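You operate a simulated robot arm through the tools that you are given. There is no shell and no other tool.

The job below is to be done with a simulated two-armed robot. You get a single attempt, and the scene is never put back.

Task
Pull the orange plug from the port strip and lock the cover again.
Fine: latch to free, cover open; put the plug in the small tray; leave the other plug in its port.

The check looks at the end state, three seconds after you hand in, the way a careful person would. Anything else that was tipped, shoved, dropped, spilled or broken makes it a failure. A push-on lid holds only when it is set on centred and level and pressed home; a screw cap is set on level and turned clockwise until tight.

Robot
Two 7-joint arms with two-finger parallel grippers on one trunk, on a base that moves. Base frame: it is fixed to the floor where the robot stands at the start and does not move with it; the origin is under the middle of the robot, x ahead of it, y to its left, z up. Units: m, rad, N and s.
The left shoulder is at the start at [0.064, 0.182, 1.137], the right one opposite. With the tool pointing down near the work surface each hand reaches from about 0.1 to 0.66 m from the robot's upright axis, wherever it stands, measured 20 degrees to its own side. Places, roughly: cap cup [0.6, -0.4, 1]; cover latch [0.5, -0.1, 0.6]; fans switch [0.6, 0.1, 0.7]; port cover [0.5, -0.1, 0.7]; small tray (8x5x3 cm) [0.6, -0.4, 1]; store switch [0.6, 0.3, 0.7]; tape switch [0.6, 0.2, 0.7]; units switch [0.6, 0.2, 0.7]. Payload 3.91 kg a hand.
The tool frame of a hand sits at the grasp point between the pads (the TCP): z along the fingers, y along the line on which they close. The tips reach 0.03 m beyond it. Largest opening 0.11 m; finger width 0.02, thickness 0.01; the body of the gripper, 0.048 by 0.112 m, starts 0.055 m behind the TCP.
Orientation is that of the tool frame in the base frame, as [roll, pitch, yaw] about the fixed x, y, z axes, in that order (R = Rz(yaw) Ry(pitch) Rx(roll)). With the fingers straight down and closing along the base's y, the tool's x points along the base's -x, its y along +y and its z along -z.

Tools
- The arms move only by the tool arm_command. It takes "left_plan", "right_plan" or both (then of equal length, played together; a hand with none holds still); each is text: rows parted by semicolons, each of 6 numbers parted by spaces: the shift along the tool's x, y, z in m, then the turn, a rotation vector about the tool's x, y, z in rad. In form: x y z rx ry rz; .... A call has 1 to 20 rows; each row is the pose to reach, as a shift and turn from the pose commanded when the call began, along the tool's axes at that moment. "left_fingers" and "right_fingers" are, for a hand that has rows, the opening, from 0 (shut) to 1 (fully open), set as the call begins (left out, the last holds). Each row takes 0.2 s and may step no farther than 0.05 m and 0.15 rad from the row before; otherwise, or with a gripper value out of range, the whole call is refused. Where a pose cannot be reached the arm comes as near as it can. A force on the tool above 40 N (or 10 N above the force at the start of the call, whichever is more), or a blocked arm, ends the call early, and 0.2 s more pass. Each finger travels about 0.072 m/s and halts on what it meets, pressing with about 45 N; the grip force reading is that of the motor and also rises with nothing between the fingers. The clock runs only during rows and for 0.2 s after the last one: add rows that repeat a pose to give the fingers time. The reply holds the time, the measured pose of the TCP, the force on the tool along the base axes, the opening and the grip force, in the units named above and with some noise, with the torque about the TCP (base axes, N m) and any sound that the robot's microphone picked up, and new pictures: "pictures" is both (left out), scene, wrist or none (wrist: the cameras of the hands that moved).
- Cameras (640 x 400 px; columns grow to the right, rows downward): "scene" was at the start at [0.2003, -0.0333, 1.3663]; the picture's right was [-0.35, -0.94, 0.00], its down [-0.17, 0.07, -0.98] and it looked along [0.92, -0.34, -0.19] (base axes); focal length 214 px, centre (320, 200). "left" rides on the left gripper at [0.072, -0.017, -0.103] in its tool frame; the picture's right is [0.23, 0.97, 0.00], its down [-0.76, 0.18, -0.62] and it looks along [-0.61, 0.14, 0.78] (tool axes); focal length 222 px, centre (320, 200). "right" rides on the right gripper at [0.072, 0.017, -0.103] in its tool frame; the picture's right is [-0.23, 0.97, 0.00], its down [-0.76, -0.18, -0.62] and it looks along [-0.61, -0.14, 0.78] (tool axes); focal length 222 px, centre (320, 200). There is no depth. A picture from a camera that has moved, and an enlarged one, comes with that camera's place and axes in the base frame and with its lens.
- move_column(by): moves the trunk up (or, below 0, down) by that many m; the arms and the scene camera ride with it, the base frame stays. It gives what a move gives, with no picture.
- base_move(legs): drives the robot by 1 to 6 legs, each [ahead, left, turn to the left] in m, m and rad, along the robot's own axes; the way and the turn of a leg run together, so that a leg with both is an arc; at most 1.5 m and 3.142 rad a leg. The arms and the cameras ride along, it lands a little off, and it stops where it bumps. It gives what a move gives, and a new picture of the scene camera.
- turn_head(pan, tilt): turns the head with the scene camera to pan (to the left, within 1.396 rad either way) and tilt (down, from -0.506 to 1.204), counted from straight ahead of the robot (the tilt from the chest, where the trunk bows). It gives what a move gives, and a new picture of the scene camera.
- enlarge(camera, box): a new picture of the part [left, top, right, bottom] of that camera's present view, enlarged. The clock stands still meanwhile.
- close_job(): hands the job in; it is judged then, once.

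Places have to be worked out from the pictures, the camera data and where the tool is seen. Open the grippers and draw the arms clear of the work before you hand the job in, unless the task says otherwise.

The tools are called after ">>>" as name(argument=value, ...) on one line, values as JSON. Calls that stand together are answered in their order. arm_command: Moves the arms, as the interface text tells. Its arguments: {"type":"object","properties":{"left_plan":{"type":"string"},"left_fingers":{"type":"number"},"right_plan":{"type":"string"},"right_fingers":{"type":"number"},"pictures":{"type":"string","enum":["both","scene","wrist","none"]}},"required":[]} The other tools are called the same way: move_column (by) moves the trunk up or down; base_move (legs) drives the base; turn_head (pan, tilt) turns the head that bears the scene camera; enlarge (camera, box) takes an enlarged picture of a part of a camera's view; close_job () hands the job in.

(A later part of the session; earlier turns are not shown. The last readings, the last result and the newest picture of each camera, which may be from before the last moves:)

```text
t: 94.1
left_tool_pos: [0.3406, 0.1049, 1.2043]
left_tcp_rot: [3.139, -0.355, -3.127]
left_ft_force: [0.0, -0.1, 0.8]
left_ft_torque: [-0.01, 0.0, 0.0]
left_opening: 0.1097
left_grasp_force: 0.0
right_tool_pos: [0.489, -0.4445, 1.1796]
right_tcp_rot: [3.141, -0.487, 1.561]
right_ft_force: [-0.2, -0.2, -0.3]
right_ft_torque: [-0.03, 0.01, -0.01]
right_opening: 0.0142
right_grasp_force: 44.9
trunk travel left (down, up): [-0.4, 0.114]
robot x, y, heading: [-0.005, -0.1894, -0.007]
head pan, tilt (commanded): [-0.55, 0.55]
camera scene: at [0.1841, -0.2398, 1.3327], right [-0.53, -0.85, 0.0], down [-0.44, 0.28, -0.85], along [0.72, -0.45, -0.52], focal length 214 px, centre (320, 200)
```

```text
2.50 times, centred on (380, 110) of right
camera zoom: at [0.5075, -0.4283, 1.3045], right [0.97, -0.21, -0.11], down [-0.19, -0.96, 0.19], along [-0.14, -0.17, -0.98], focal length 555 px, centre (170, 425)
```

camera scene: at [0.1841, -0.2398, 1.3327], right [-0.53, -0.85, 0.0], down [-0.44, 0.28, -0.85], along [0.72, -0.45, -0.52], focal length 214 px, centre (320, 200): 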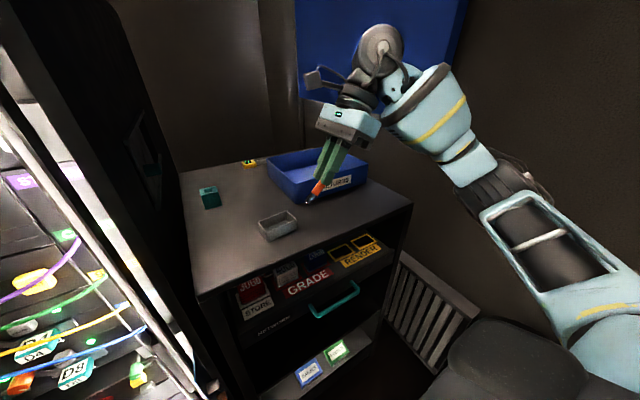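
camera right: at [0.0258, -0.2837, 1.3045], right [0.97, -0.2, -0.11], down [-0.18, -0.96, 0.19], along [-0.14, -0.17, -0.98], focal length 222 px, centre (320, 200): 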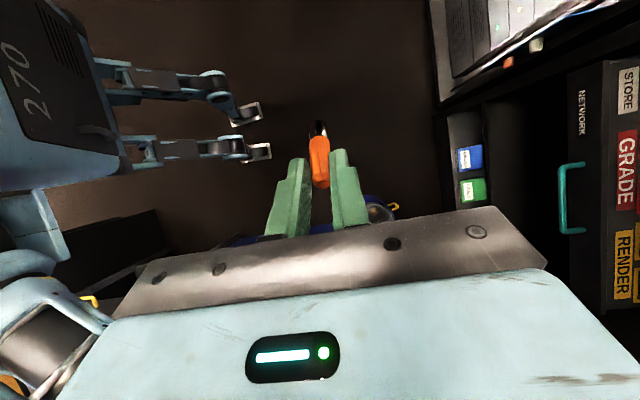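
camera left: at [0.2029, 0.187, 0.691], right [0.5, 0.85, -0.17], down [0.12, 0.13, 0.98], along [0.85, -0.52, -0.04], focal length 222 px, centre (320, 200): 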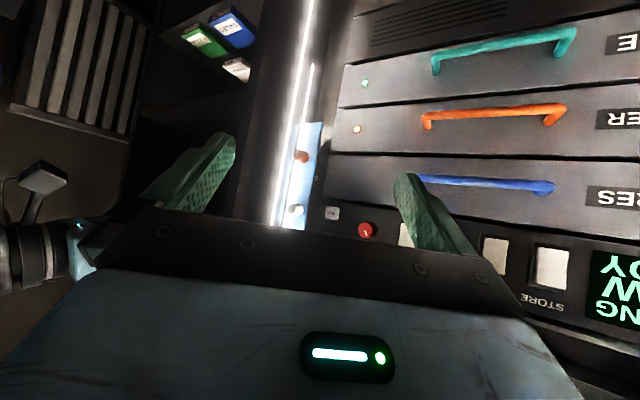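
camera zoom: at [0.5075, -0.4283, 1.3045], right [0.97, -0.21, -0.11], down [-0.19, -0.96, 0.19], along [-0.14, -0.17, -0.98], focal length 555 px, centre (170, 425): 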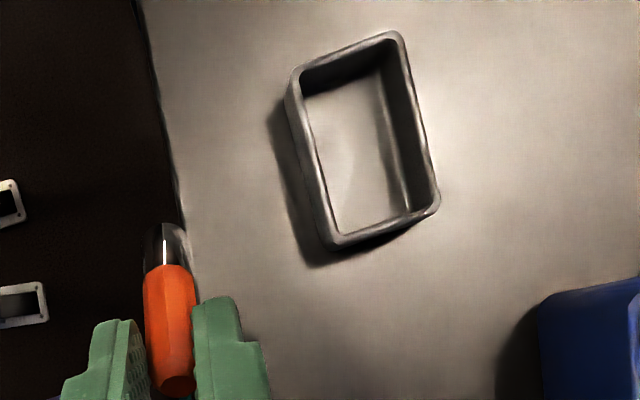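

Tray corners confirm centre (0.580, -0.367), long axis along y within 4°, rim z≈1.026. I'll move the hand over it first at height, TCP (0.579, -0.385, 1.15), leaving the plug tip above the tray's left part.

>>> arm_command(right_plan="0.008 0.018 0.011 0 0 0; 0.016 0.036 0.022 0 0 0; 0.024 0.054 0.033 0 0 0; 0.032 0.072 0.044 0 0 0; 0.0394 0.0894 0.0547 0 0 0; 0.0394 0.0894 0.0547 0 0 0", pictures="both")

>>> enlarge(camera="right", box=[220, 40, 420, 200])

>>> enlarge(camera="scene", box=[220, 160, 340, 250])

```text
t: 95.5
left_tool_pos: [0.3409, 0.1046, 1.2056]
left_tcp_rot: [3.137, -0.357, -3.127]
left_ft_force: [-0.3, 0.7, -0.2]
left_ft_torque: [-0.02, 0.04, 0.03]
left_opening: 0.1101
left_grasp_force: 0.1
right_tool_pos: [0.5804, -0.3846, 1.148]
right_tcp_rot: [-3.141, -0.489, 1.564]
right_ft_force: [-0.1, -0.2, -0.7]
right_ft_torque: [-0.02, -0.01, -0.02]
right_opening: 0.0144
right_grasp_force: 45.2
trunk travel left (down, up): [-0.4, 0.114]
robot x, y, heading: [-0.0043, -0.1911, -0.006]
head pan, tilt (commanded): [-0.55, 0.55]
camera scene: at [0.1838, -0.2402, 1.3328], right [-0.53, -0.85, 0.0], down [-0.44, 0.28, -0.85], along [0.72, -0.45, -0.52], focal length 214 px, centre (320, 200)
camera right: at [0.5976, -0.3687, 1.2744], right [0.97, -0.21, -0.11], down [-0.19, -0.96, 0.19], along [-0.14, -0.17, -0.98], focal length 222 px, centre (320, 200)
```

scene: 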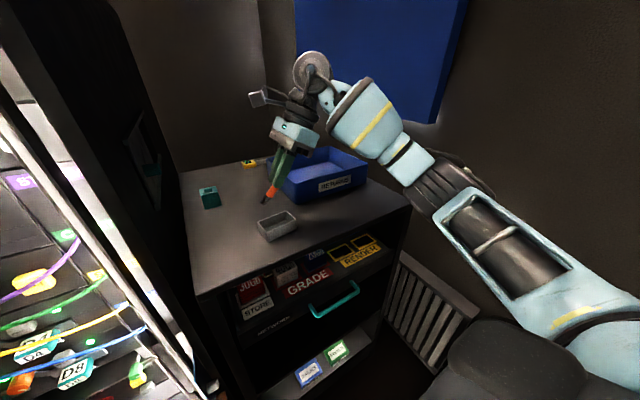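
right: 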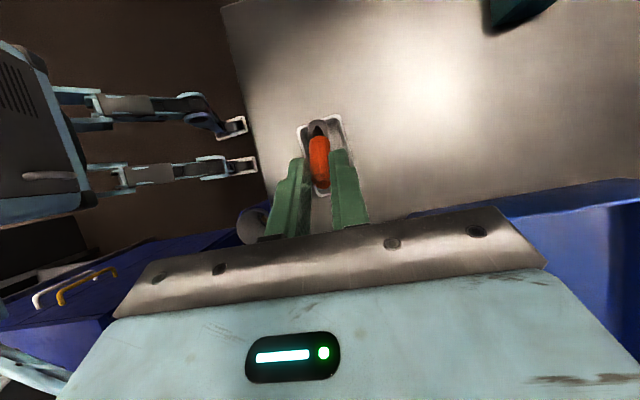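

```text
2.50 times, centred on (320, 120) of right
camera zoom: at [0.5976, -0.3687, 1.2744], right [0.97, -0.21, -0.11], down [-0.19, -0.96, 0.19], along [-0.14, -0.17, -0.98], focal length 555 px, centre (320, 400)
```

zoom: 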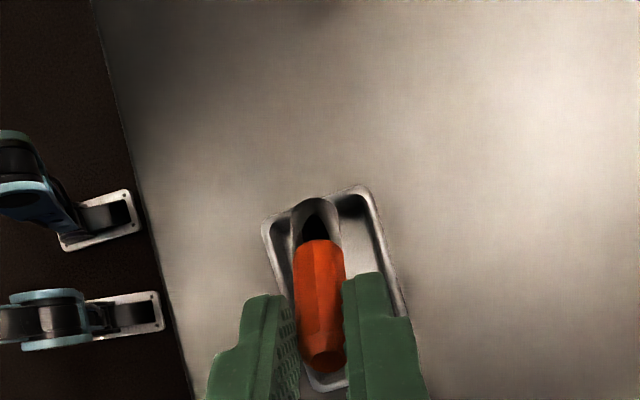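

```text
4.44 times, centred on (280, 205) of scene
camera zoom: at [0.1838, -0.2402, 1.3328], right [-0.53, -0.85, 0.0], down [-0.44, 0.28, -0.85], along [0.72, -0.45, -0.52], focal length 953 px, centre (498, 178)
```

zoom: 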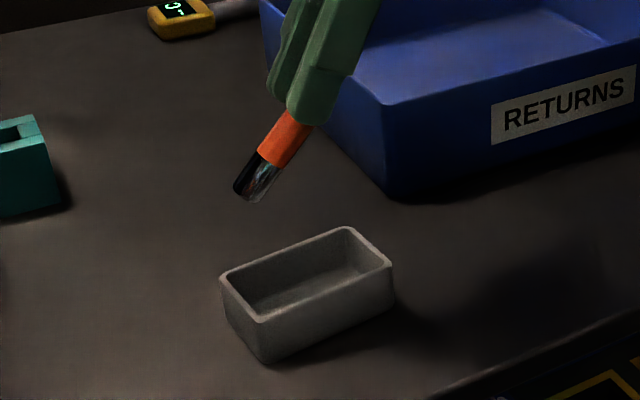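

The plug's tip is over the tray's left interior (tip about (0.5825, -0.339)). Descending straight down about 6.5 cm first, then I'll check.

>>> arm_command(right_plan="-0.0095 -0.001 0.0142 0 0 0; -0.0165 -0.002 0.0275 0 0 0; -0.024 -0.002 0.041 0 0 0; -0.0318 -0.002 0.0565 0 0 0; -0.0318 -0.002 0.0565 0 0 0", pictures="both")

>>> enlarge(camera="right", box=[220, 60, 420, 220])

>>> enlarge(camera="scene", box=[230, 170, 330, 250])

```text
t: 96.7
left_tool_pos: [0.3404, 0.106, 1.2059]
left_tcp_rot: [3.137, -0.356, -3.128]
left_ft_force: [0.4, 0.4, -0.2]
left_ft_torque: [0.02, 0.0, -0.03]
left_opening: 0.11
left_grasp_force: 0.1
right_tool_pos: [0.5769, -0.3853, 1.0821]
right_tcp_rot: [3.141, -0.489, 1.565]
right_ft_force: [0.0, 0.6, 0.4]
right_ft_torque: [-0.03, 0.0, 0.03]
right_opening: 0.0143
right_grasp_force: 45.2
trunk travel left (down, up): [-0.4, 0.114]
robot x, y, heading: [-0.0027, -0.1877, -0.009]
head pan, tilt (commanded): [-0.55, 0.55]
camera scene: at [0.184, -0.2397, 1.3328], right [-0.53, -0.85, 0.0], down [-0.44, 0.28, -0.85], along [0.72, -0.45, -0.52], focal length 214 px, centre (320, 200)
camera right: at [0.5946, -0.3701, 1.2087], right [0.97, -0.21, -0.11], down [-0.19, -0.96, 0.19], along [-0.14, -0.17, -0.98], focal length 222 px, centre (320, 200)
```

scene: 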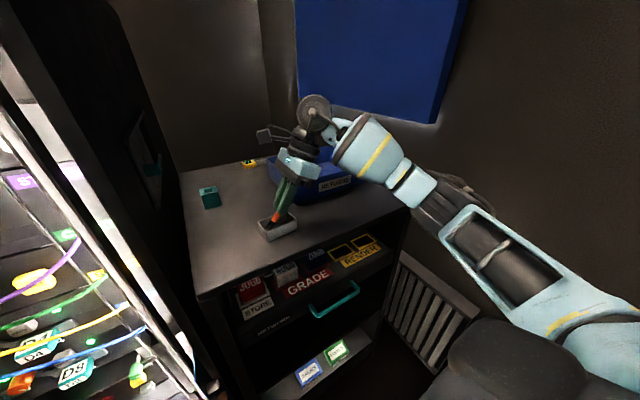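
right: 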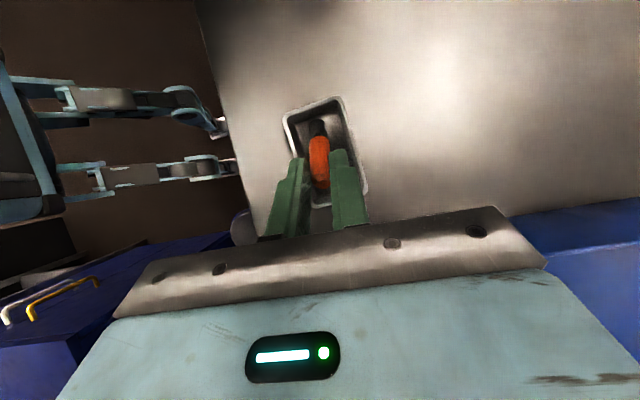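

```text
2.50 times, centred on (320, 140) of right
camera zoom: at [0.5946, -0.3701, 1.2087], right [0.97, -0.21, -0.11], down [-0.19, -0.96, 0.19], along [-0.14, -0.17, -0.98], focal length 555 px, centre (320, 350)
```

zoom: 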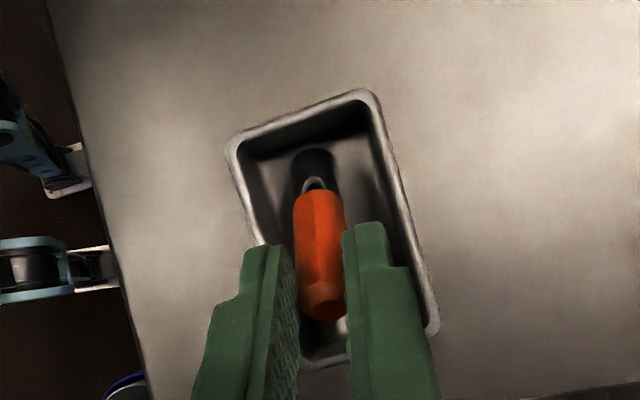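

```text
5.00 times, centred on (280, 210) of scene
camera zoom: at [0.184, -0.2397, 1.3328], right [-0.53, -0.85, 0.0], down [-0.44, 0.28, -0.85], along [0.72, -0.45, -0.52], focal length 1072 px, centre (520, 150)
```

zoom: 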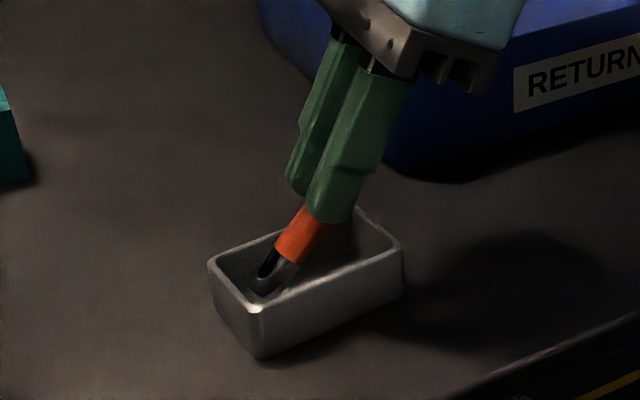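

The tip is inside the tray with the plug aligned along its long axis. Lowering a further 1.9 cm, to just above the floor.

>>> arm_command(right_plan="-0.0045 0.001 0.0084 0 0 0; -0.0089 0.001 0.0168 0 0 0; -0.0089 0.001 0.0168 0 0 0", pictures="both")

>>> enlarge(camera="right", box=[220, 60, 420, 220])

>>> enlarge(camera="scene", box=[230, 170, 330, 250])

```text
t: 97.5
left_tool_pos: [0.3385, 0.1042, 1.2065]
left_tcp_rot: [3.137, -0.353, -3.128]
left_ft_force: [-0.1, 1.0, -0.2]
left_ft_torque: [-0.01, 0.03, -0.02]
left_opening: 0.1098
left_grasp_force: 0.1
right_tool_pos: [0.5774, -0.3871, 1.0682]
right_tcp_rot: [3.13, -0.494, 1.567]
right_ft_force: [2.0, -7.9, 29.7]
right_ft_torque: [0.81, -0.18, -0.07]
right_opening: 0.0142
right_grasp_force: 45.1
trunk travel left (down, up): [-0.4, 0.114]
robot x, y, heading: [-0.0048, -0.1905, -0.008]
head pan, tilt (commanded): [-0.55, 0.55]
camera scene: at [0.1819, -0.2404, 1.3333], right [-0.53, -0.85, 0.0], down [-0.44, 0.28, -0.85], along [0.72, -0.45, -0.52], focal length 214 px, centre (320, 200)
camera right: at [0.5936, -0.3712, 1.1948], right [0.97, -0.21, -0.1], down [-0.19, -0.96, 0.19], along [-0.13, -0.16, -0.98], focal length 222 px, centre (320, 200)
```

scene: 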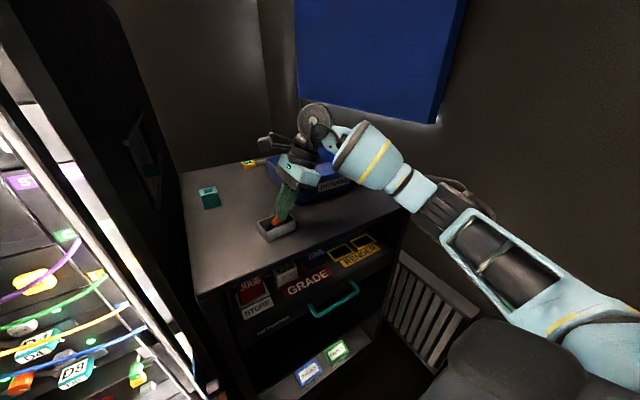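
right: 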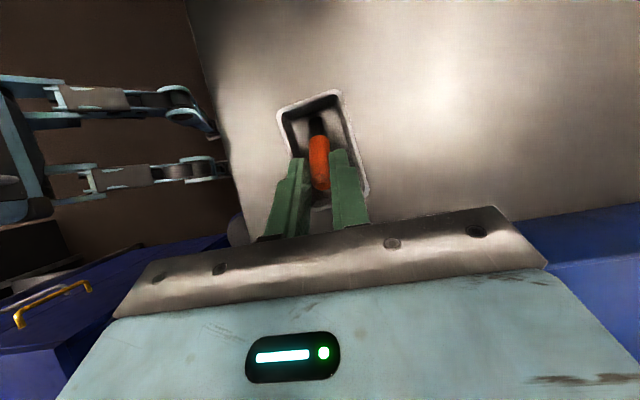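

```text
2.50 times, centred on (320, 140) of right
camera zoom: at [0.5936, -0.3712, 1.1948], right [0.97, -0.21, -0.1], down [-0.19, -0.96, 0.19], along [-0.13, -0.16, -0.98], focal length 555 px, centre (320, 350)
```

zoom: 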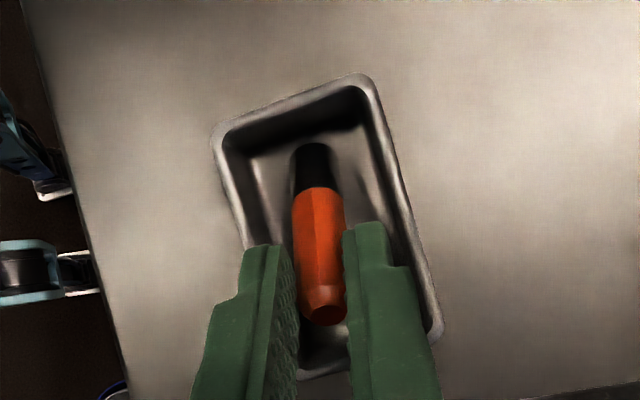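

```text
5.00 times, centred on (280, 210) of scene
camera zoom: at [0.1819, -0.2404, 1.3333], right [-0.53, -0.85, 0.0], down [-0.44, 0.28, -0.85], along [0.72, -0.45, -0.52], focal length 1072 px, centre (520, 150)
```

zoom: 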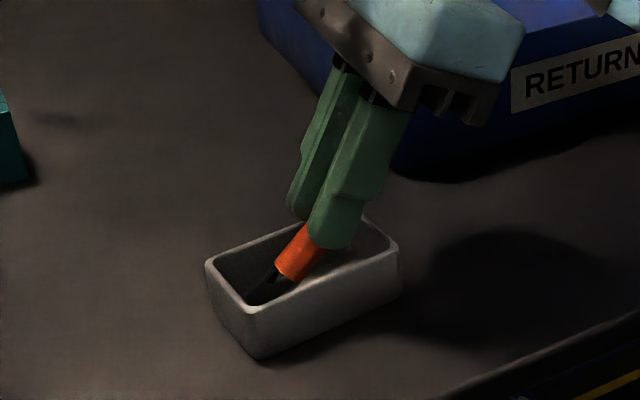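

The tip touched the tray floor (30 N). I'll relieve that by raising about 5 mm, then open the fingers slightly to let the plug settle.

>>> arm_command(right_plan="0.0024 0 -0.0044 0 0 0; 0.0024 0 -0.0044 0 0 0; 0.0024 0 -0.0044 0 0 0", pictures="none")

>>> arm_command(right_plan="0 0 0 0 0 0; 0 0 0 0 0 0; 0 0 0 0 0 0; 0 0 0 0 0 0; 0 0 0 0 0 0", right_fingers=0.24, pictures="both")

>>> enlarge(camera="right", box=[220, 60, 420, 220])

>>> enlarge(camera="scene", box=[230, 170, 330, 250])

```text
t: 98.3
left_tool_pos: [0.3401, 0.1054, 1.2054]
left_tcp_rot: [3.139, -0.355, -3.126]
left_ft_force: [0.8, 0.0, 0.1]
left_ft_torque: [-0.01, 0.0, -0.01]
left_opening: 0.1099
left_grasp_force: 0.0
right_tool_pos: [0.5771, -0.3855, 1.0684]
right_tcp_rot: [-3.141, -0.488, 1.564]
right_ft_force: [1.4, -1.8, 14.5]
right_ft_torque: [0.47, -0.07, -0.04]
right_opening: 0.0138
right_grasp_force: 44.7
trunk travel left (down, up): [-0.4, 0.114]
robot x, y, heading: [-0.0074, -0.1902, -0.006]
head pan, tilt (commanded): [-0.55, 0.55]
```

```text
t: 99.5
left_tool_pos: [0.3404, 0.1049, 1.205]
left_tcp_rot: [3.137, -0.358, -3.128]
left_ft_force: [0.2, 0.9, 0.9]
left_ft_torque: [0.02, -0.01, -0.03]
left_opening: 0.1102
left_grasp_force: 0.0
right_tool_pos: [0.578, -0.3853, 1.0687]
right_tcp_rot: [-3.14, -0.488, 1.563]
right_ft_force: [0.1, 0.0, -0.4]
right_ft_torque: [-0.03, 0.02, -0.01]
right_opening: 0.0262
right_grasp_force: 0.0
trunk travel left (down, up): [-0.4, 0.114]
robot x, y, heading: [-0.0029, -0.1925, -0.005]
head pan, tilt (commanded): [-0.55, 0.55]
camera scene: at [0.1841, -0.2398, 1.3327], right [-0.53, -0.85, 0.0], down [-0.44, 0.28, -0.85], along [0.72, -0.45, -0.52], focal length 214 px, centre (320, 200)
camera right: at [0.5961, -0.3697, 1.1947], right [0.97, -0.21, -0.11], down [-0.19, -0.96, 0.19], along [-0.14, -0.17, -0.98], focal length 222 px, centre (320, 200)
```

scene: 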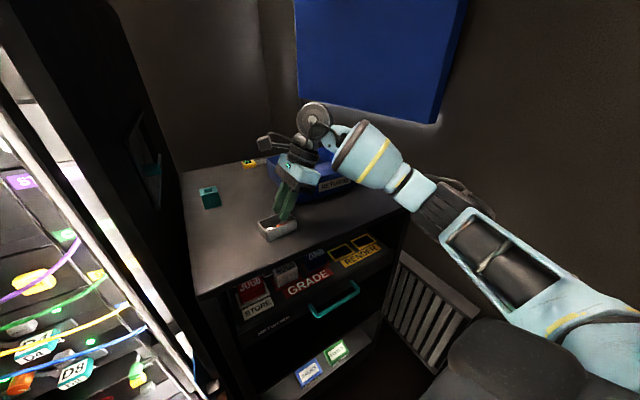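
right: 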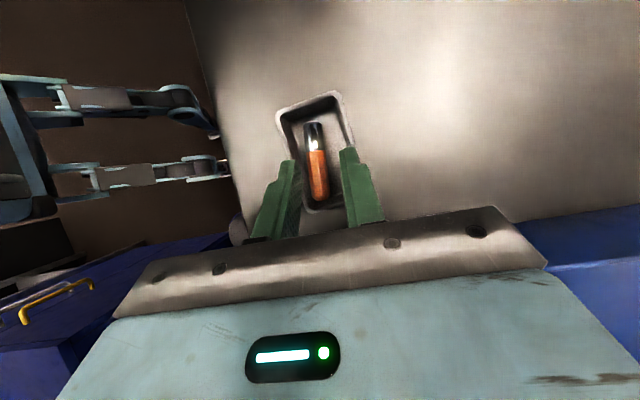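

```text
2.50 times, centred on (320, 140) of right
camera zoom: at [0.5961, -0.3697, 1.1947], right [0.97, -0.21, -0.11], down [-0.19, -0.96, 0.19], along [-0.14, -0.17, -0.98], focal length 555 px, centre (320, 350)
```

zoom: 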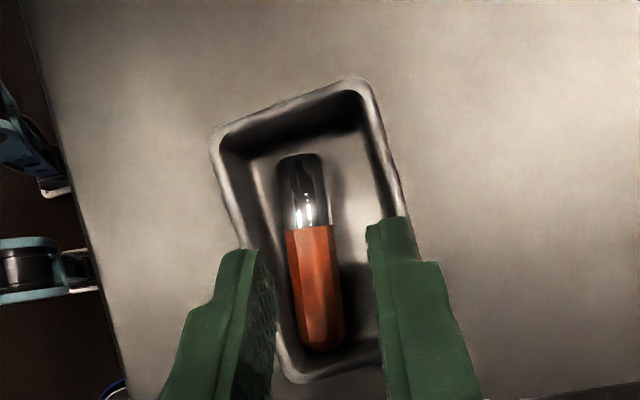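

```text
5.00 times, centred on (280, 210) of scene
camera zoom: at [0.1841, -0.2398, 1.3327], right [-0.53, -0.85, 0.0], down [-0.44, 0.28, -0.85], along [0.72, -0.45, -0.52], focal length 1072 px, centre (520, 150)
```

zoom: 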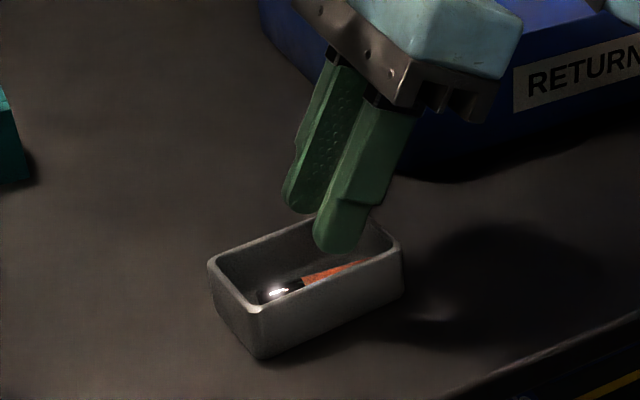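

The plug lies flat in the tray, along its long axis. Now I raise the hand straight up, clear of the tray, before moving away.

>>> arm_command(right_plan="0.014 0 -0.0265 0 0 0; 0.028 0 -0.053 0 0 0; 0.042 0 -0.0795 0 0 0; 0.052 0 -0.098 0 0 0; 0.052 0 -0.098 0 0 0", pictures="scene")

>>> enlarge(camera="scene", box=[230, 170, 330, 250])

```text
t: 100.7
left_tool_pos: [0.3405, 0.105, 1.2052]
left_tcp_rot: [3.137, -0.356, -3.127]
left_ft_force: [-0.6, 0.6, 0.1]
left_ft_torque: [-0.01, 0.0, 0.03]
left_opening: 0.1101
left_grasp_force: 0.0
right_tool_pos: [0.5789, -0.3851, 1.1802]
right_tcp_rot: [3.141, -0.489, 1.566]
right_ft_force: [0.2, 0.2, 0.2]
right_ft_torque: [0.0, 0.0, -0.02]
right_opening: 0.0263
right_grasp_force: 0.1
trunk travel left (down, up): [-0.4, 0.114]
robot x, y, heading: [-0.0083, -0.1896, -0.008]
head pan, tilt (commanded): [-0.55, 0.55]
camera scene: at [0.1842, -0.24, 1.3327], right [-0.53, -0.85, 0.0], down [-0.44, 0.28, -0.85], along [0.72, -0.45, -0.52], focal length 214 px, centre (320, 200)
```

scene: 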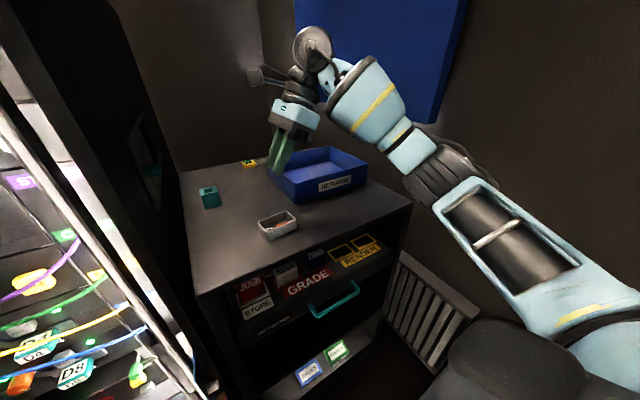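

```text
5.00 times, centred on (280, 210) of scene
camera zoom: at [0.1842, -0.24, 1.3327], right [-0.53, -0.85, 0.0], down [-0.44, 0.28, -0.85], along [0.72, -0.45, -0.52], focal length 1072 px, centre (520, 150)
```

zoom: 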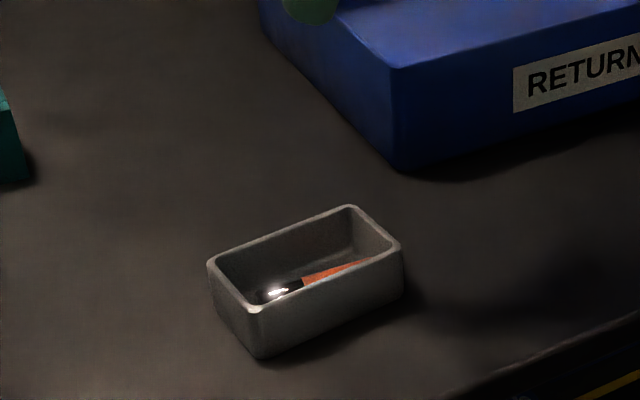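

Tray and plug are undisturbed. I'll drive back 0.5 m and left 0.07 m to have room, then reverse the arm's reorientation.

>>> base_move(legs=[[-0.25, 0, 0], [-0.24, 0, 0], [0, 0.07, 0]])

```text
t: 104.8
left_tool_pos: [-0.15, 0.179, 1.2051]
left_tcp_rot: [3.137, -0.355, -3.13]
left_ft_force: [-0.8, 0.0, -0.2]
left_ft_torque: [0.02, 0.02, -0.02]
left_opening: 0.1101
left_grasp_force: 0.1
right_tool_pos: [0.0876, -0.3126, 1.182]
right_tcp_rot: [-3.139, -0.489, 1.558]
right_ft_force: [0.3, 0.2, 0.4]
right_ft_torque: [-0.02, -0.02, -0.01]
right_opening: 0.0267
right_grasp_force: 0.1
trunk travel left (down, up): [-0.4, 0.114]
robot x, y, heading: [-0.4962, -0.1168, -0.009]
head pan, tilt (commanded): [-0.55, 0.55]
camera scene: at [-0.3075, -0.166, 1.3327], right [-0.53, -0.85, 0.0], down [-0.44, 0.28, -0.85], along [0.72, -0.45, -0.52], focal length 214 px, centre (320, 200)
```

scene: 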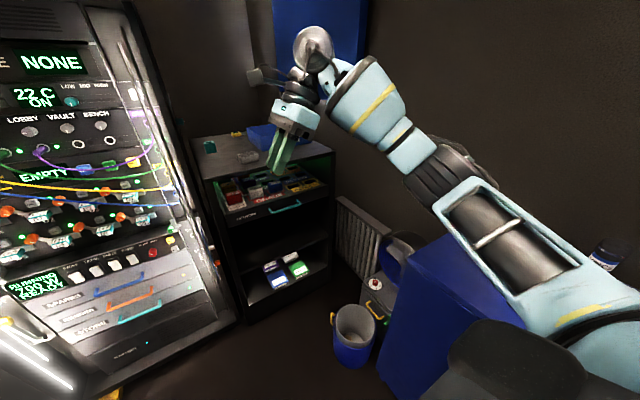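

Plenty of free room here. I'll swing the right hand back to pointing straight forward with the fingers closing vertically, at about (0.20, -0.14, 1.07).

>>> arm_command(right_plan="0.0084 0.0092 0.015 -0.128 -0.0312 -0.0327; 0.0169 0.0185 0.0301 -0.256 -0.0623 -0.0655; 0.0253 0.0277 0.0451 -0.384 -0.0935 -0.0982; 0.0337 0.0369 0.0601 -0.512 -0.1247 -0.1309; 0.0421 0.0461 0.0752 -0.64 -0.1558 -0.1636; 0.0506 0.0554 0.0902 -0.768 -0.187 -0.1964; 0.059 0.0646 0.1052 -0.896 -0.2182 -0.2291; 0.0674 0.0738 0.1203 -1.024 -0.2493 -0.2618; 0.0758 0.083 0.1353 -1.152 -0.2805 -0.2945; 0.0843 0.0923 0.1503 -1.28 -0.3117 -0.3273; 0.0927 0.1015 0.1654 -1.408 -0.3428 -0.36; 0.1011 0.1107 0.1804 -1.536 -0.374 -0.3927; 0.1011 0.1107 0.1804 -1.536 -0.374 -0.3927", right_fingers=0, pictures="none")

>>> move_column(by=-0.35)

>>> turn_head(pan=0.0, tilt=0.45)

```text
t: 107.6
left_tool_pos: [-0.1504, 0.1785, 1.2063]
left_tcp_rot: [3.138, -0.356, -3.131]
left_ft_force: [-0.9, -0.3, -0.3]
left_ft_torque: [-0.01, 0.01, 0.0]
left_opening: 0.1099
left_grasp_force: 0.1
right_tool_pos: [0.1993, -0.1393, 1.0701]
right_tcp_rot: [1.566, 0.001, 1.571]
right_ft_force: [-1.1, -0.3, 0.0]
right_ft_torque: [-0.03, 0.03, -0.02]
right_opening: 0.0
right_grasp_force: 37.6
trunk travel left (down, up): [-0.4, 0.114]
robot x, y, heading: [-0.4945, -0.1183, -0.008]
head pan, tilt (commanded): [-0.55, 0.55]
```

```text
t: 111.0
left_tool_pos: [-0.0603, 0.178, 0.7474]
left_tcp_rot: [3.129, -0.705, -3.126]
left_ft_force: [0.0, -0.2, 0.2]
left_ft_torque: [-0.02, -0.03, 0.0]
left_opening: 0.1102
left_grasp_force: 0.0
right_tool_pos: [0.1997, -0.1405, 0.7204]
right_tcp_rot: [1.567, 0.0, 1.569]
right_ft_force: [0.1, 0.2, 0.2]
right_ft_torque: [0.0, 0.02, 0.02]
right_opening: 0.0
right_grasp_force: 37.4
trunk travel left (down, up): [-0.05, 0.464]
robot x, y, heading: [-0.4977, -0.1175, -0.008]
head pan, tilt (commanded): [-0.55, 0.55]
```

```text
t: 112.0
left_tool_pos: [-0.061, 0.1782, 0.7473]
left_tcp_rot: [3.13, -0.707, -3.126]
left_ft_force: [0.1, -0.1, 0.1]
left_ft_torque: [0.01, 0.01, 0.02]
left_opening: 0.1099
left_grasp_force: 0.0
right_tool_pos: [0.1991, -0.1399, 0.7188]
right_tcp_rot: [1.566, 0.001, 1.57]
right_ft_force: [-0.5, 0.0, -0.5]
right_ft_torque: [0.01, 0.02, 0.01]
right_opening: 0.0
right_grasp_force: 37.3
trunk travel left (down, up): [-0.05, 0.464]
robot x, y, heading: [-0.5011, -0.117, -0.013]
head pan, tilt (commanded): [0.0, 0.45]
camera scene: at [-0.1694, -0.1205, 0.9588], right [-0.01, -1.0, 0.0], down [-0.44, 0.0, -0.9], along [0.9, -0.01, -0.44], focal length 214 px, centre (320, 200)
```

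scene: 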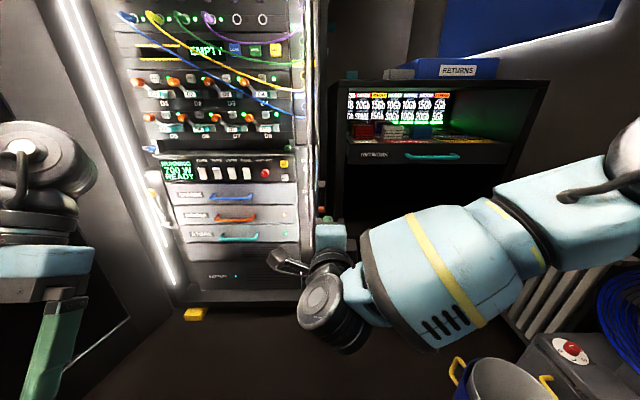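

Right hand is at (0.199, -0.140, 0.719), pointing forward. I'll check the open cover's exact position before driving up to it.

>>> enlarge(camera="scene", box=[280, 130, 350, 230])

>>> enlarge(camera="right", box=[150, 40, 470, 220])

```text
4.00 times, centred on (315, 180) of scene
camera zoom: at [-0.1694, -0.1205, 0.9588], right [-0.01, -1.0, 0.0], down [-0.44, 0.0, -0.9], along [0.9, -0.01, -0.44], focal length 858 px, centre (340, 280)
```

zoom: 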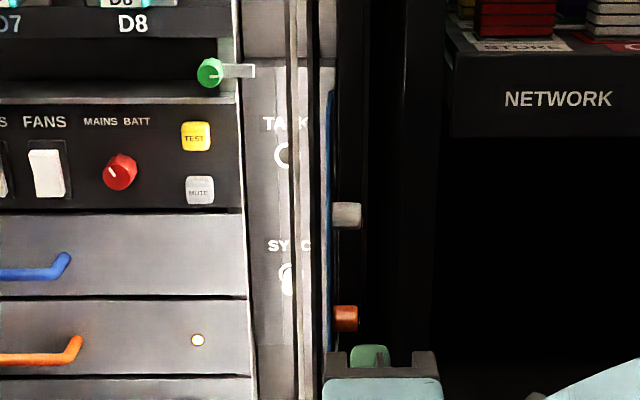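

```text
2.00 times, centred on (310, 130) of right
camera zoom: at [0.0965, -0.0672, 0.7365], right [0.0, -0.23, 0.97], down [-0.62, -0.76, -0.18], along [0.78, -0.61, -0.14], focal length 444 px, centre (340, 340)
```

zoom: 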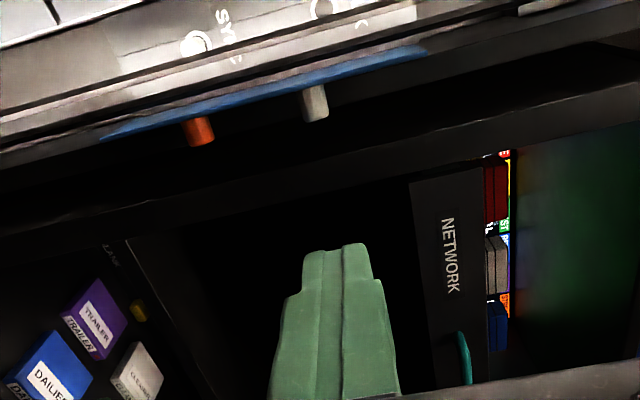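

The cover's outer face is at y≈-0.123 with its knobs reaching y≈-0.146 (white z 0.70, orange z 0.60). I'll lower the closed fingers to z≈0.65, between the knobs' heights, offset right to y≈-0.165, then drive forward 0.25 m.

>>> arm_command(right_plan="-0.008 -0.023 0 0 0 0; -0.016 -0.046 0 0 0 0; -0.025 -0.069 0 0 0 0; -0.025 -0.069 0 0 0 0", right_fingers=0, pictures="none")

>>> base_move(legs=[[0.23, 0, 0.01]])

>>> enlarge(camera="right", box=[150, 40, 470, 220])

>>> enlarge(camera="scene", box=[270, 120, 370, 250])

```text
t: 113.0
left_tool_pos: [-0.0609, 0.1773, 0.7491]
left_tcp_rot: [3.13, -0.707, -3.126]
left_ft_force: [-0.5, 0.5, 0.0]
left_ft_torque: [-0.01, -0.01, 0.0]
left_opening: 0.1098
left_grasp_force: 0.1
right_tool_pos: [0.1972, -0.1638, 0.6495]
right_tcp_rot: [1.568, 0.0, 1.572]
right_ft_force: [-0.2, 0.1, -0.3]
right_ft_torque: [0.01, -0.02, -0.02]
right_opening: 0.0001
right_grasp_force: 37.9
trunk travel left (down, up): [-0.05, 0.464]
robot x, y, heading: [-0.4958, -0.1167, -0.011]
head pan, tilt (commanded): [0.0, 0.45]
```

```text
t: 114.7
left_tool_pos: [0.1637, 0.1809, 0.7467]
left_tcp_rot: [3.131, -0.707, -3.117]
left_ft_force: [0.6, -0.4, 0.0]
left_ft_torque: [-0.03, 0.02, 0.01]
left_opening: 0.1102
left_grasp_force: 0.1
right_tool_pos: [0.4252, -0.1587, 0.6503]
right_tcp_rot: [1.569, 0.0, 1.582]
right_ft_force: [-0.5, -0.3, -0.9]
right_ft_torque: [0.0, -0.01, 0.02]
right_opening: 0.0
right_grasp_force: 37.8
trunk travel left (down, up): [-0.05, 0.464]
robot x, y, heading: [-0.2659, -0.1162, -0.001]
head pan, tilt (commanded): [0.0, 0.45]
camera scene: at [0.058, -0.1183, 0.9587], right [0.0, -1.0, 0.0], down [-0.44, 0.0, -0.9], along [0.9, 0.0, -0.44], focal length 214 px, centre (320, 200)
```

scene: 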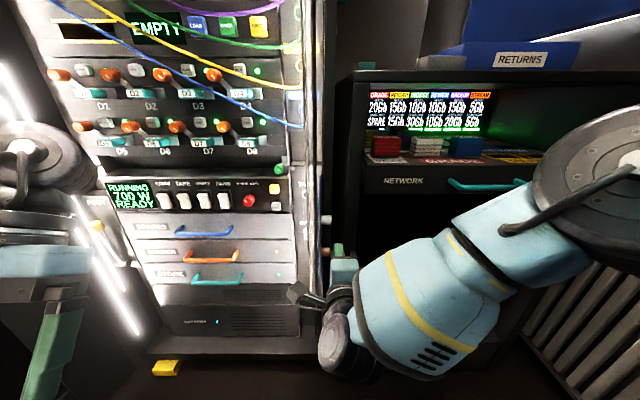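

```text
2.00 times, centred on (310, 130) of right
camera zoom: at [0.322, -0.087, 0.6665], right [0.0, -0.23, 0.97], down [-0.62, -0.77, -0.18], along [0.79, -0.6, -0.14], focal length 444 px, centre (340, 340)
```

zoom: 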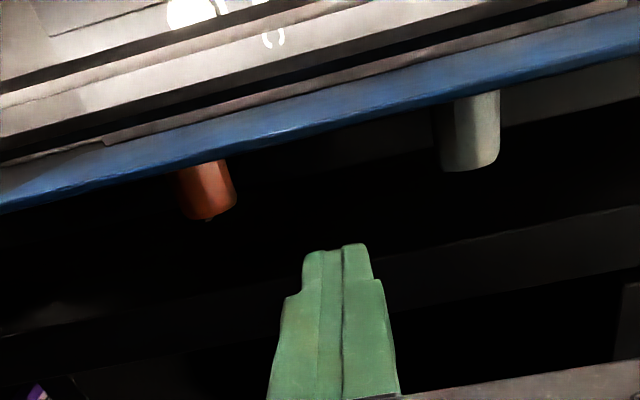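

```text
3.08 times, centred on (320, 185) of scene
camera zoom: at [0.058, -0.1183, 0.9587], right [0.0, -1.0, 0.0], down [-0.44, 0.0, -0.9], along [0.9, 0.0, -0.44], focal length 660 px, centre (320, 246)
```

zoom: 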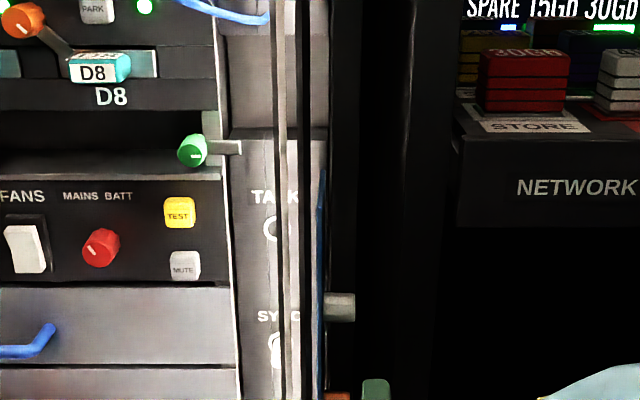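

Fingers are level between the two knobs, to the right of the cover. I'll push the cover's outer face along its closing arc, down to about 45° first, and then check.

>>> arm_command(right_plan="0.0062 0 0.0174 0 0 0; 0.0123 0 0.0347 0 0 0; 0.0183 0 0.0348 0 0 0; 0.0243 0 0.0349 0 0 0; 0.0295 0 0.0359 0 0 0; 0.0346 0 0.0369 0 0 0; 0.0397 0 0.0384 0 0 0; 0.0447 0 0.04 0 0 0; 0.052 0 0.0441 0 0 0; 0.058 0 0.0484 0 0 0; 0.058 0 0.0484 0 0 0", right_fingers=0, pictures="both")

>>> enlarge(camera="right", box=[150, 40, 470, 220])

>>> enlarge(camera="scene", box=[270, 120, 370, 250])

```text
t: 117.1
left_tool_pos: [0.1618, 0.1813, 0.7474]
left_tcp_rot: [3.129, -0.706, -3.117]
left_ft_force: [-0.1, -0.7, 0.4]
left_ft_torque: [0.02, 0.02, -0.01]
left_opening: 0.1098
left_grasp_force: 0.1
right_tool_pos: [0.4732, -0.0995, 0.6504]
right_tcp_rot: [1.568, 0.001, 1.581]
right_ft_force: [0.0, -1.3, 1.0]
right_ft_torque: [0.01, -0.02, 0.02]
right_opening: 0.0
right_grasp_force: 37.7
trunk travel left (down, up): [-0.05, 0.464]
robot x, y, heading: [-0.2713, -0.119, 0.002]
head pan, tilt (commanded): [0.0, 0.45]
camera scene: at [0.0577, -0.1183, 0.9588], right [0.0, -1.0, 0.0], down [-0.44, 0.0, -0.9], along [0.9, 0.0, -0.44], focal length 214 px, centre (320, 200)
camera right: at [0.3693, -0.0278, 0.6669], right [0.0, -0.23, 0.97], down [-0.61, -0.77, -0.18], along [0.79, -0.6, -0.14], focal length 222 px, centre (320, 200)
```

scene: 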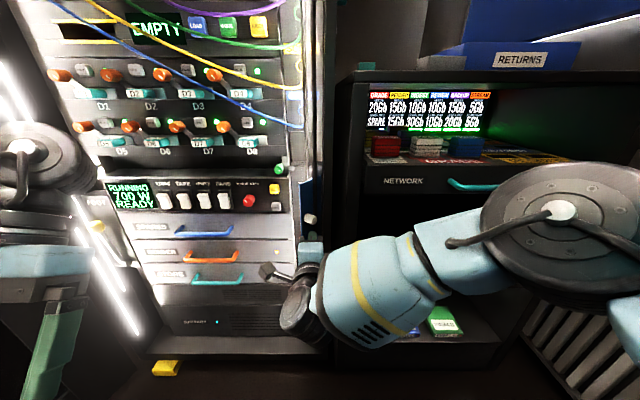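
right: 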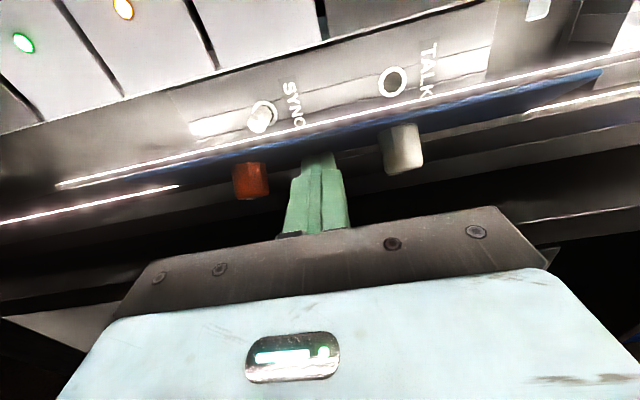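

```text
2.00 times, centred on (310, 130) of right
camera zoom: at [0.3693, -0.0278, 0.6669], right [0.0, -0.23, 0.97], down [-0.61, -0.77, -0.18], along [0.79, -0.6, -0.14], focal length 444 px, centre (340, 340)
```

zoom: 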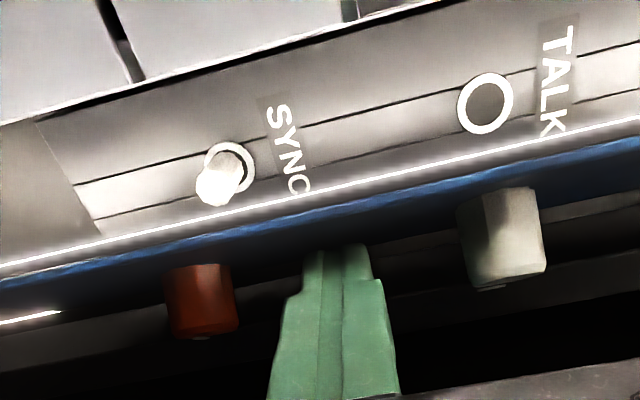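

```text
3.08 times, centred on (320, 185) of scene
camera zoom: at [0.0577, -0.1183, 0.9588], right [0.0, -1.0, 0.0], down [-0.44, 0.0, -0.9], along [0.9, 0.0, -0.44], focal length 660 px, centre (320, 246)
```

zoom: 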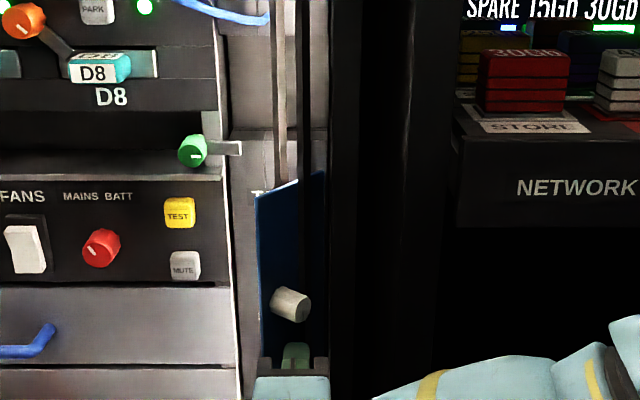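

Closing smoothly with almost no force. Continuing the arc until the cover is flush, with a light final press.

>>> arm_command(right_plan="0.0052 0 0.0056 0 0 0; 0.0101 0 0.0113 0 0 0; 0.0141 0 0.0181 0 0 0; 0.0176 0 0.0252 0 0 0; 0.019 0 0.0303 0 0 0; 0.0203 0 0.0353 0 0 0; 0.0211 0 0.0405 0 0 0; 0.0211 0 0.0432 0 0 0; 0.0211 0 0.0432 0 0 0", right_fingers=0, pictures="both")

>>> enlarge(camera="right", box=[150, 40, 470, 220])

>>> enlarge(camera="scene", box=[270, 120, 370, 250])

```text
t: 119.1
left_tool_pos: [0.1616, 0.1798, 0.7486]
left_tcp_rot: [3.13, -0.705, -3.118]
left_ft_force: [-0.2, 1.1, 0.0]
left_ft_torque: [0.03, -0.02, -0.03]
left_opening: 0.1101
left_grasp_force: 0.1
right_tool_pos: [0.5131, -0.0788, 0.6498]
right_tcp_rot: [1.571, 0.001, 1.581]
right_ft_force: [-27.6, -8.0, -1.9]
right_ft_torque: [0.13, 0.11, -0.49]
right_opening: 0.0
right_grasp_force: 37.6
trunk travel left (down, up): [-0.05, 0.464]
robot x, y, heading: [-0.2712, -0.1168, -0.003]
head pan, tilt (commanded): [0.0, 0.45]
camera scene: at [0.0559, -0.119, 0.9593], right [0.0, -1.0, 0.0], down [-0.43, 0.0, -0.9], along [0.9, 0.0, -0.43], focal length 214 px, centre (320, 200)
camera right: at [0.4104, -0.007, 0.6669], right [0.0, -0.23, 0.97], down [-0.61, -0.77, -0.18], along [0.79, -0.6, -0.14], focal length 222 px, centre (320, 200)
```

scene: 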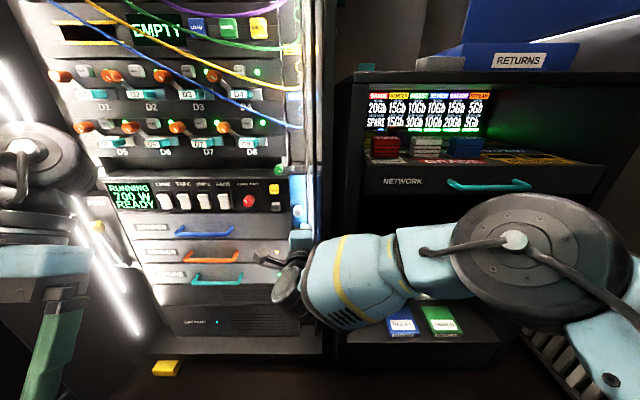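
right: 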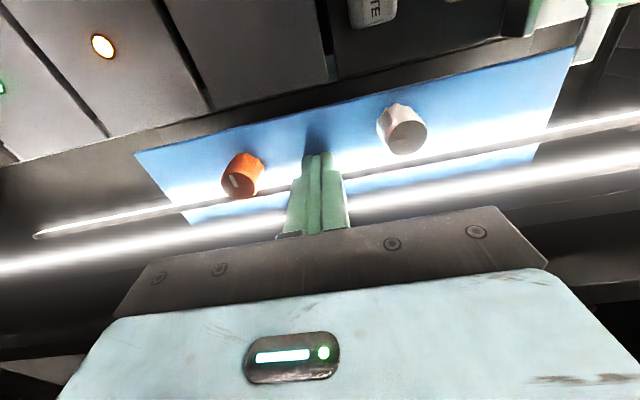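

```text
2.00 times, centred on (310, 130) of right
camera zoom: at [0.4104, -0.007, 0.6669], right [0.0, -0.23, 0.97], down [-0.61, -0.77, -0.18], along [0.79, -0.6, -0.14], focal length 444 px, centre (340, 340)
```

zoom: 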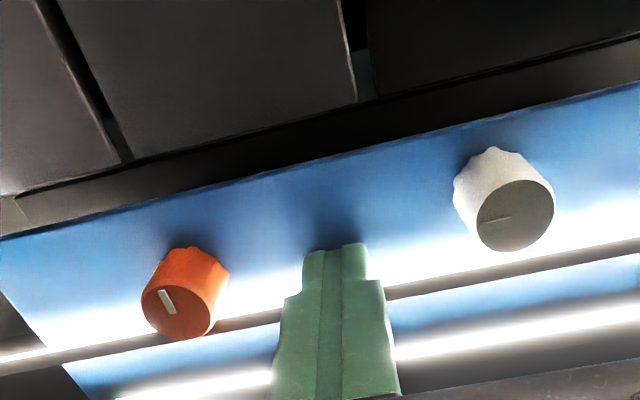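

```text
3.08 times, centred on (320, 185) of scene
camera zoom: at [0.0559, -0.119, 0.9593], right [0.0, -1.0, 0.0], down [-0.43, 0.0, -0.9], along [0.9, 0.0, -0.43], focal length 660 px, centre (320, 246)
```

zoom: 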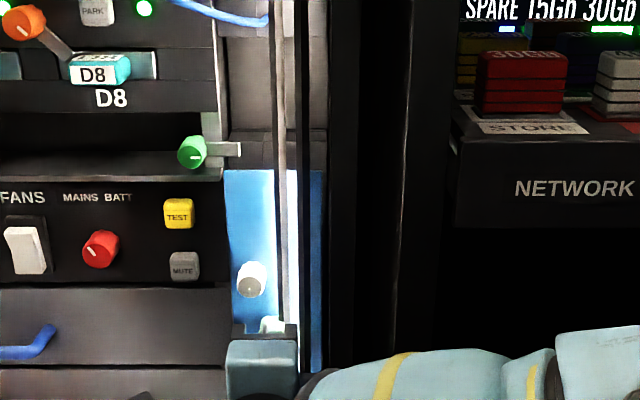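

The cover is closed flush (27 N at the fingertip, x≈0.543). The latch pointer still shows left, i.e. free. I'll back off and roll the hand 90° so the fingers sit left and right of the orange knob, ready to turn it back.

>>> arm_command(right_plan="0 0 -0.035 0 0 0; 0.0005 -0.004 -0.073 0 0 0.14; 0.001 -0.009 -0.073 0 0 0.28; 0.002 -0.014 -0.073 0 0 0.42; 0.003 -0.018 -0.073 0 0 0.56; 0.003 -0.023 -0.073 0 0 0.7; 0.004 -0.027 -0.073 0 0 0.84; 0.005 -0.032 -0.073 0 0 0.98; 0.005 -0.036 -0.073 0 0 1.12; 0.006 -0.041 -0.073 0 0 1.26; 0.0065 -0.045 -0.073 0 0 1.4; 0.007 -0.05 -0.073 0 0 1.5708; 0.007 -0.05 -0.073 0 0 1.5708", right_fingers=0.5, pictures="both")

>>> enlarge(camera="right", box=[220, 60, 420, 200])

>>> enlarge(camera="scene", box=[270, 130, 370, 260])

```text
refused: row 12 steps farther than a row can; nothing moved
```

```text
2.86 times, centred on (320, 130) of right
camera zoom: at [0.4104, -0.007, 0.6669], right [0.0, -0.23, 0.97], down [-0.61, -0.77, -0.18], along [0.79, -0.6, -0.14], focal length 635 px, centre (320, 400)
```

zoom: 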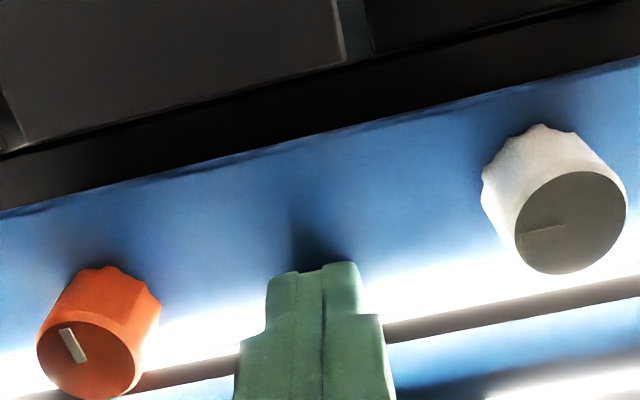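

```text
3.08 times, centred on (320, 195) of scene
camera zoom: at [0.0559, -0.119, 0.9593], right [0.0, -1.0, 0.0], down [-0.43, 0.0, -0.9], along [0.9, 0.0, -0.43], focal length 660 px, centre (320, 215)
```

zoom: 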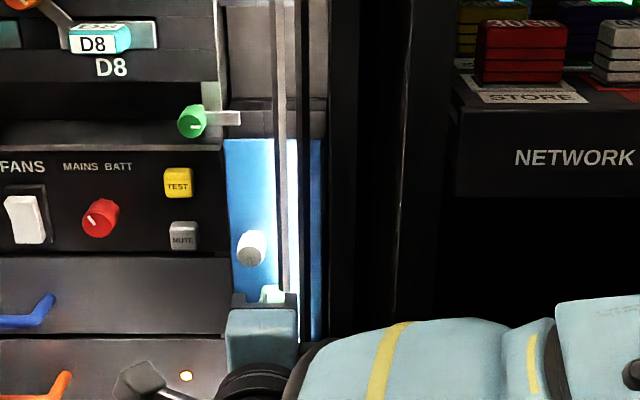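

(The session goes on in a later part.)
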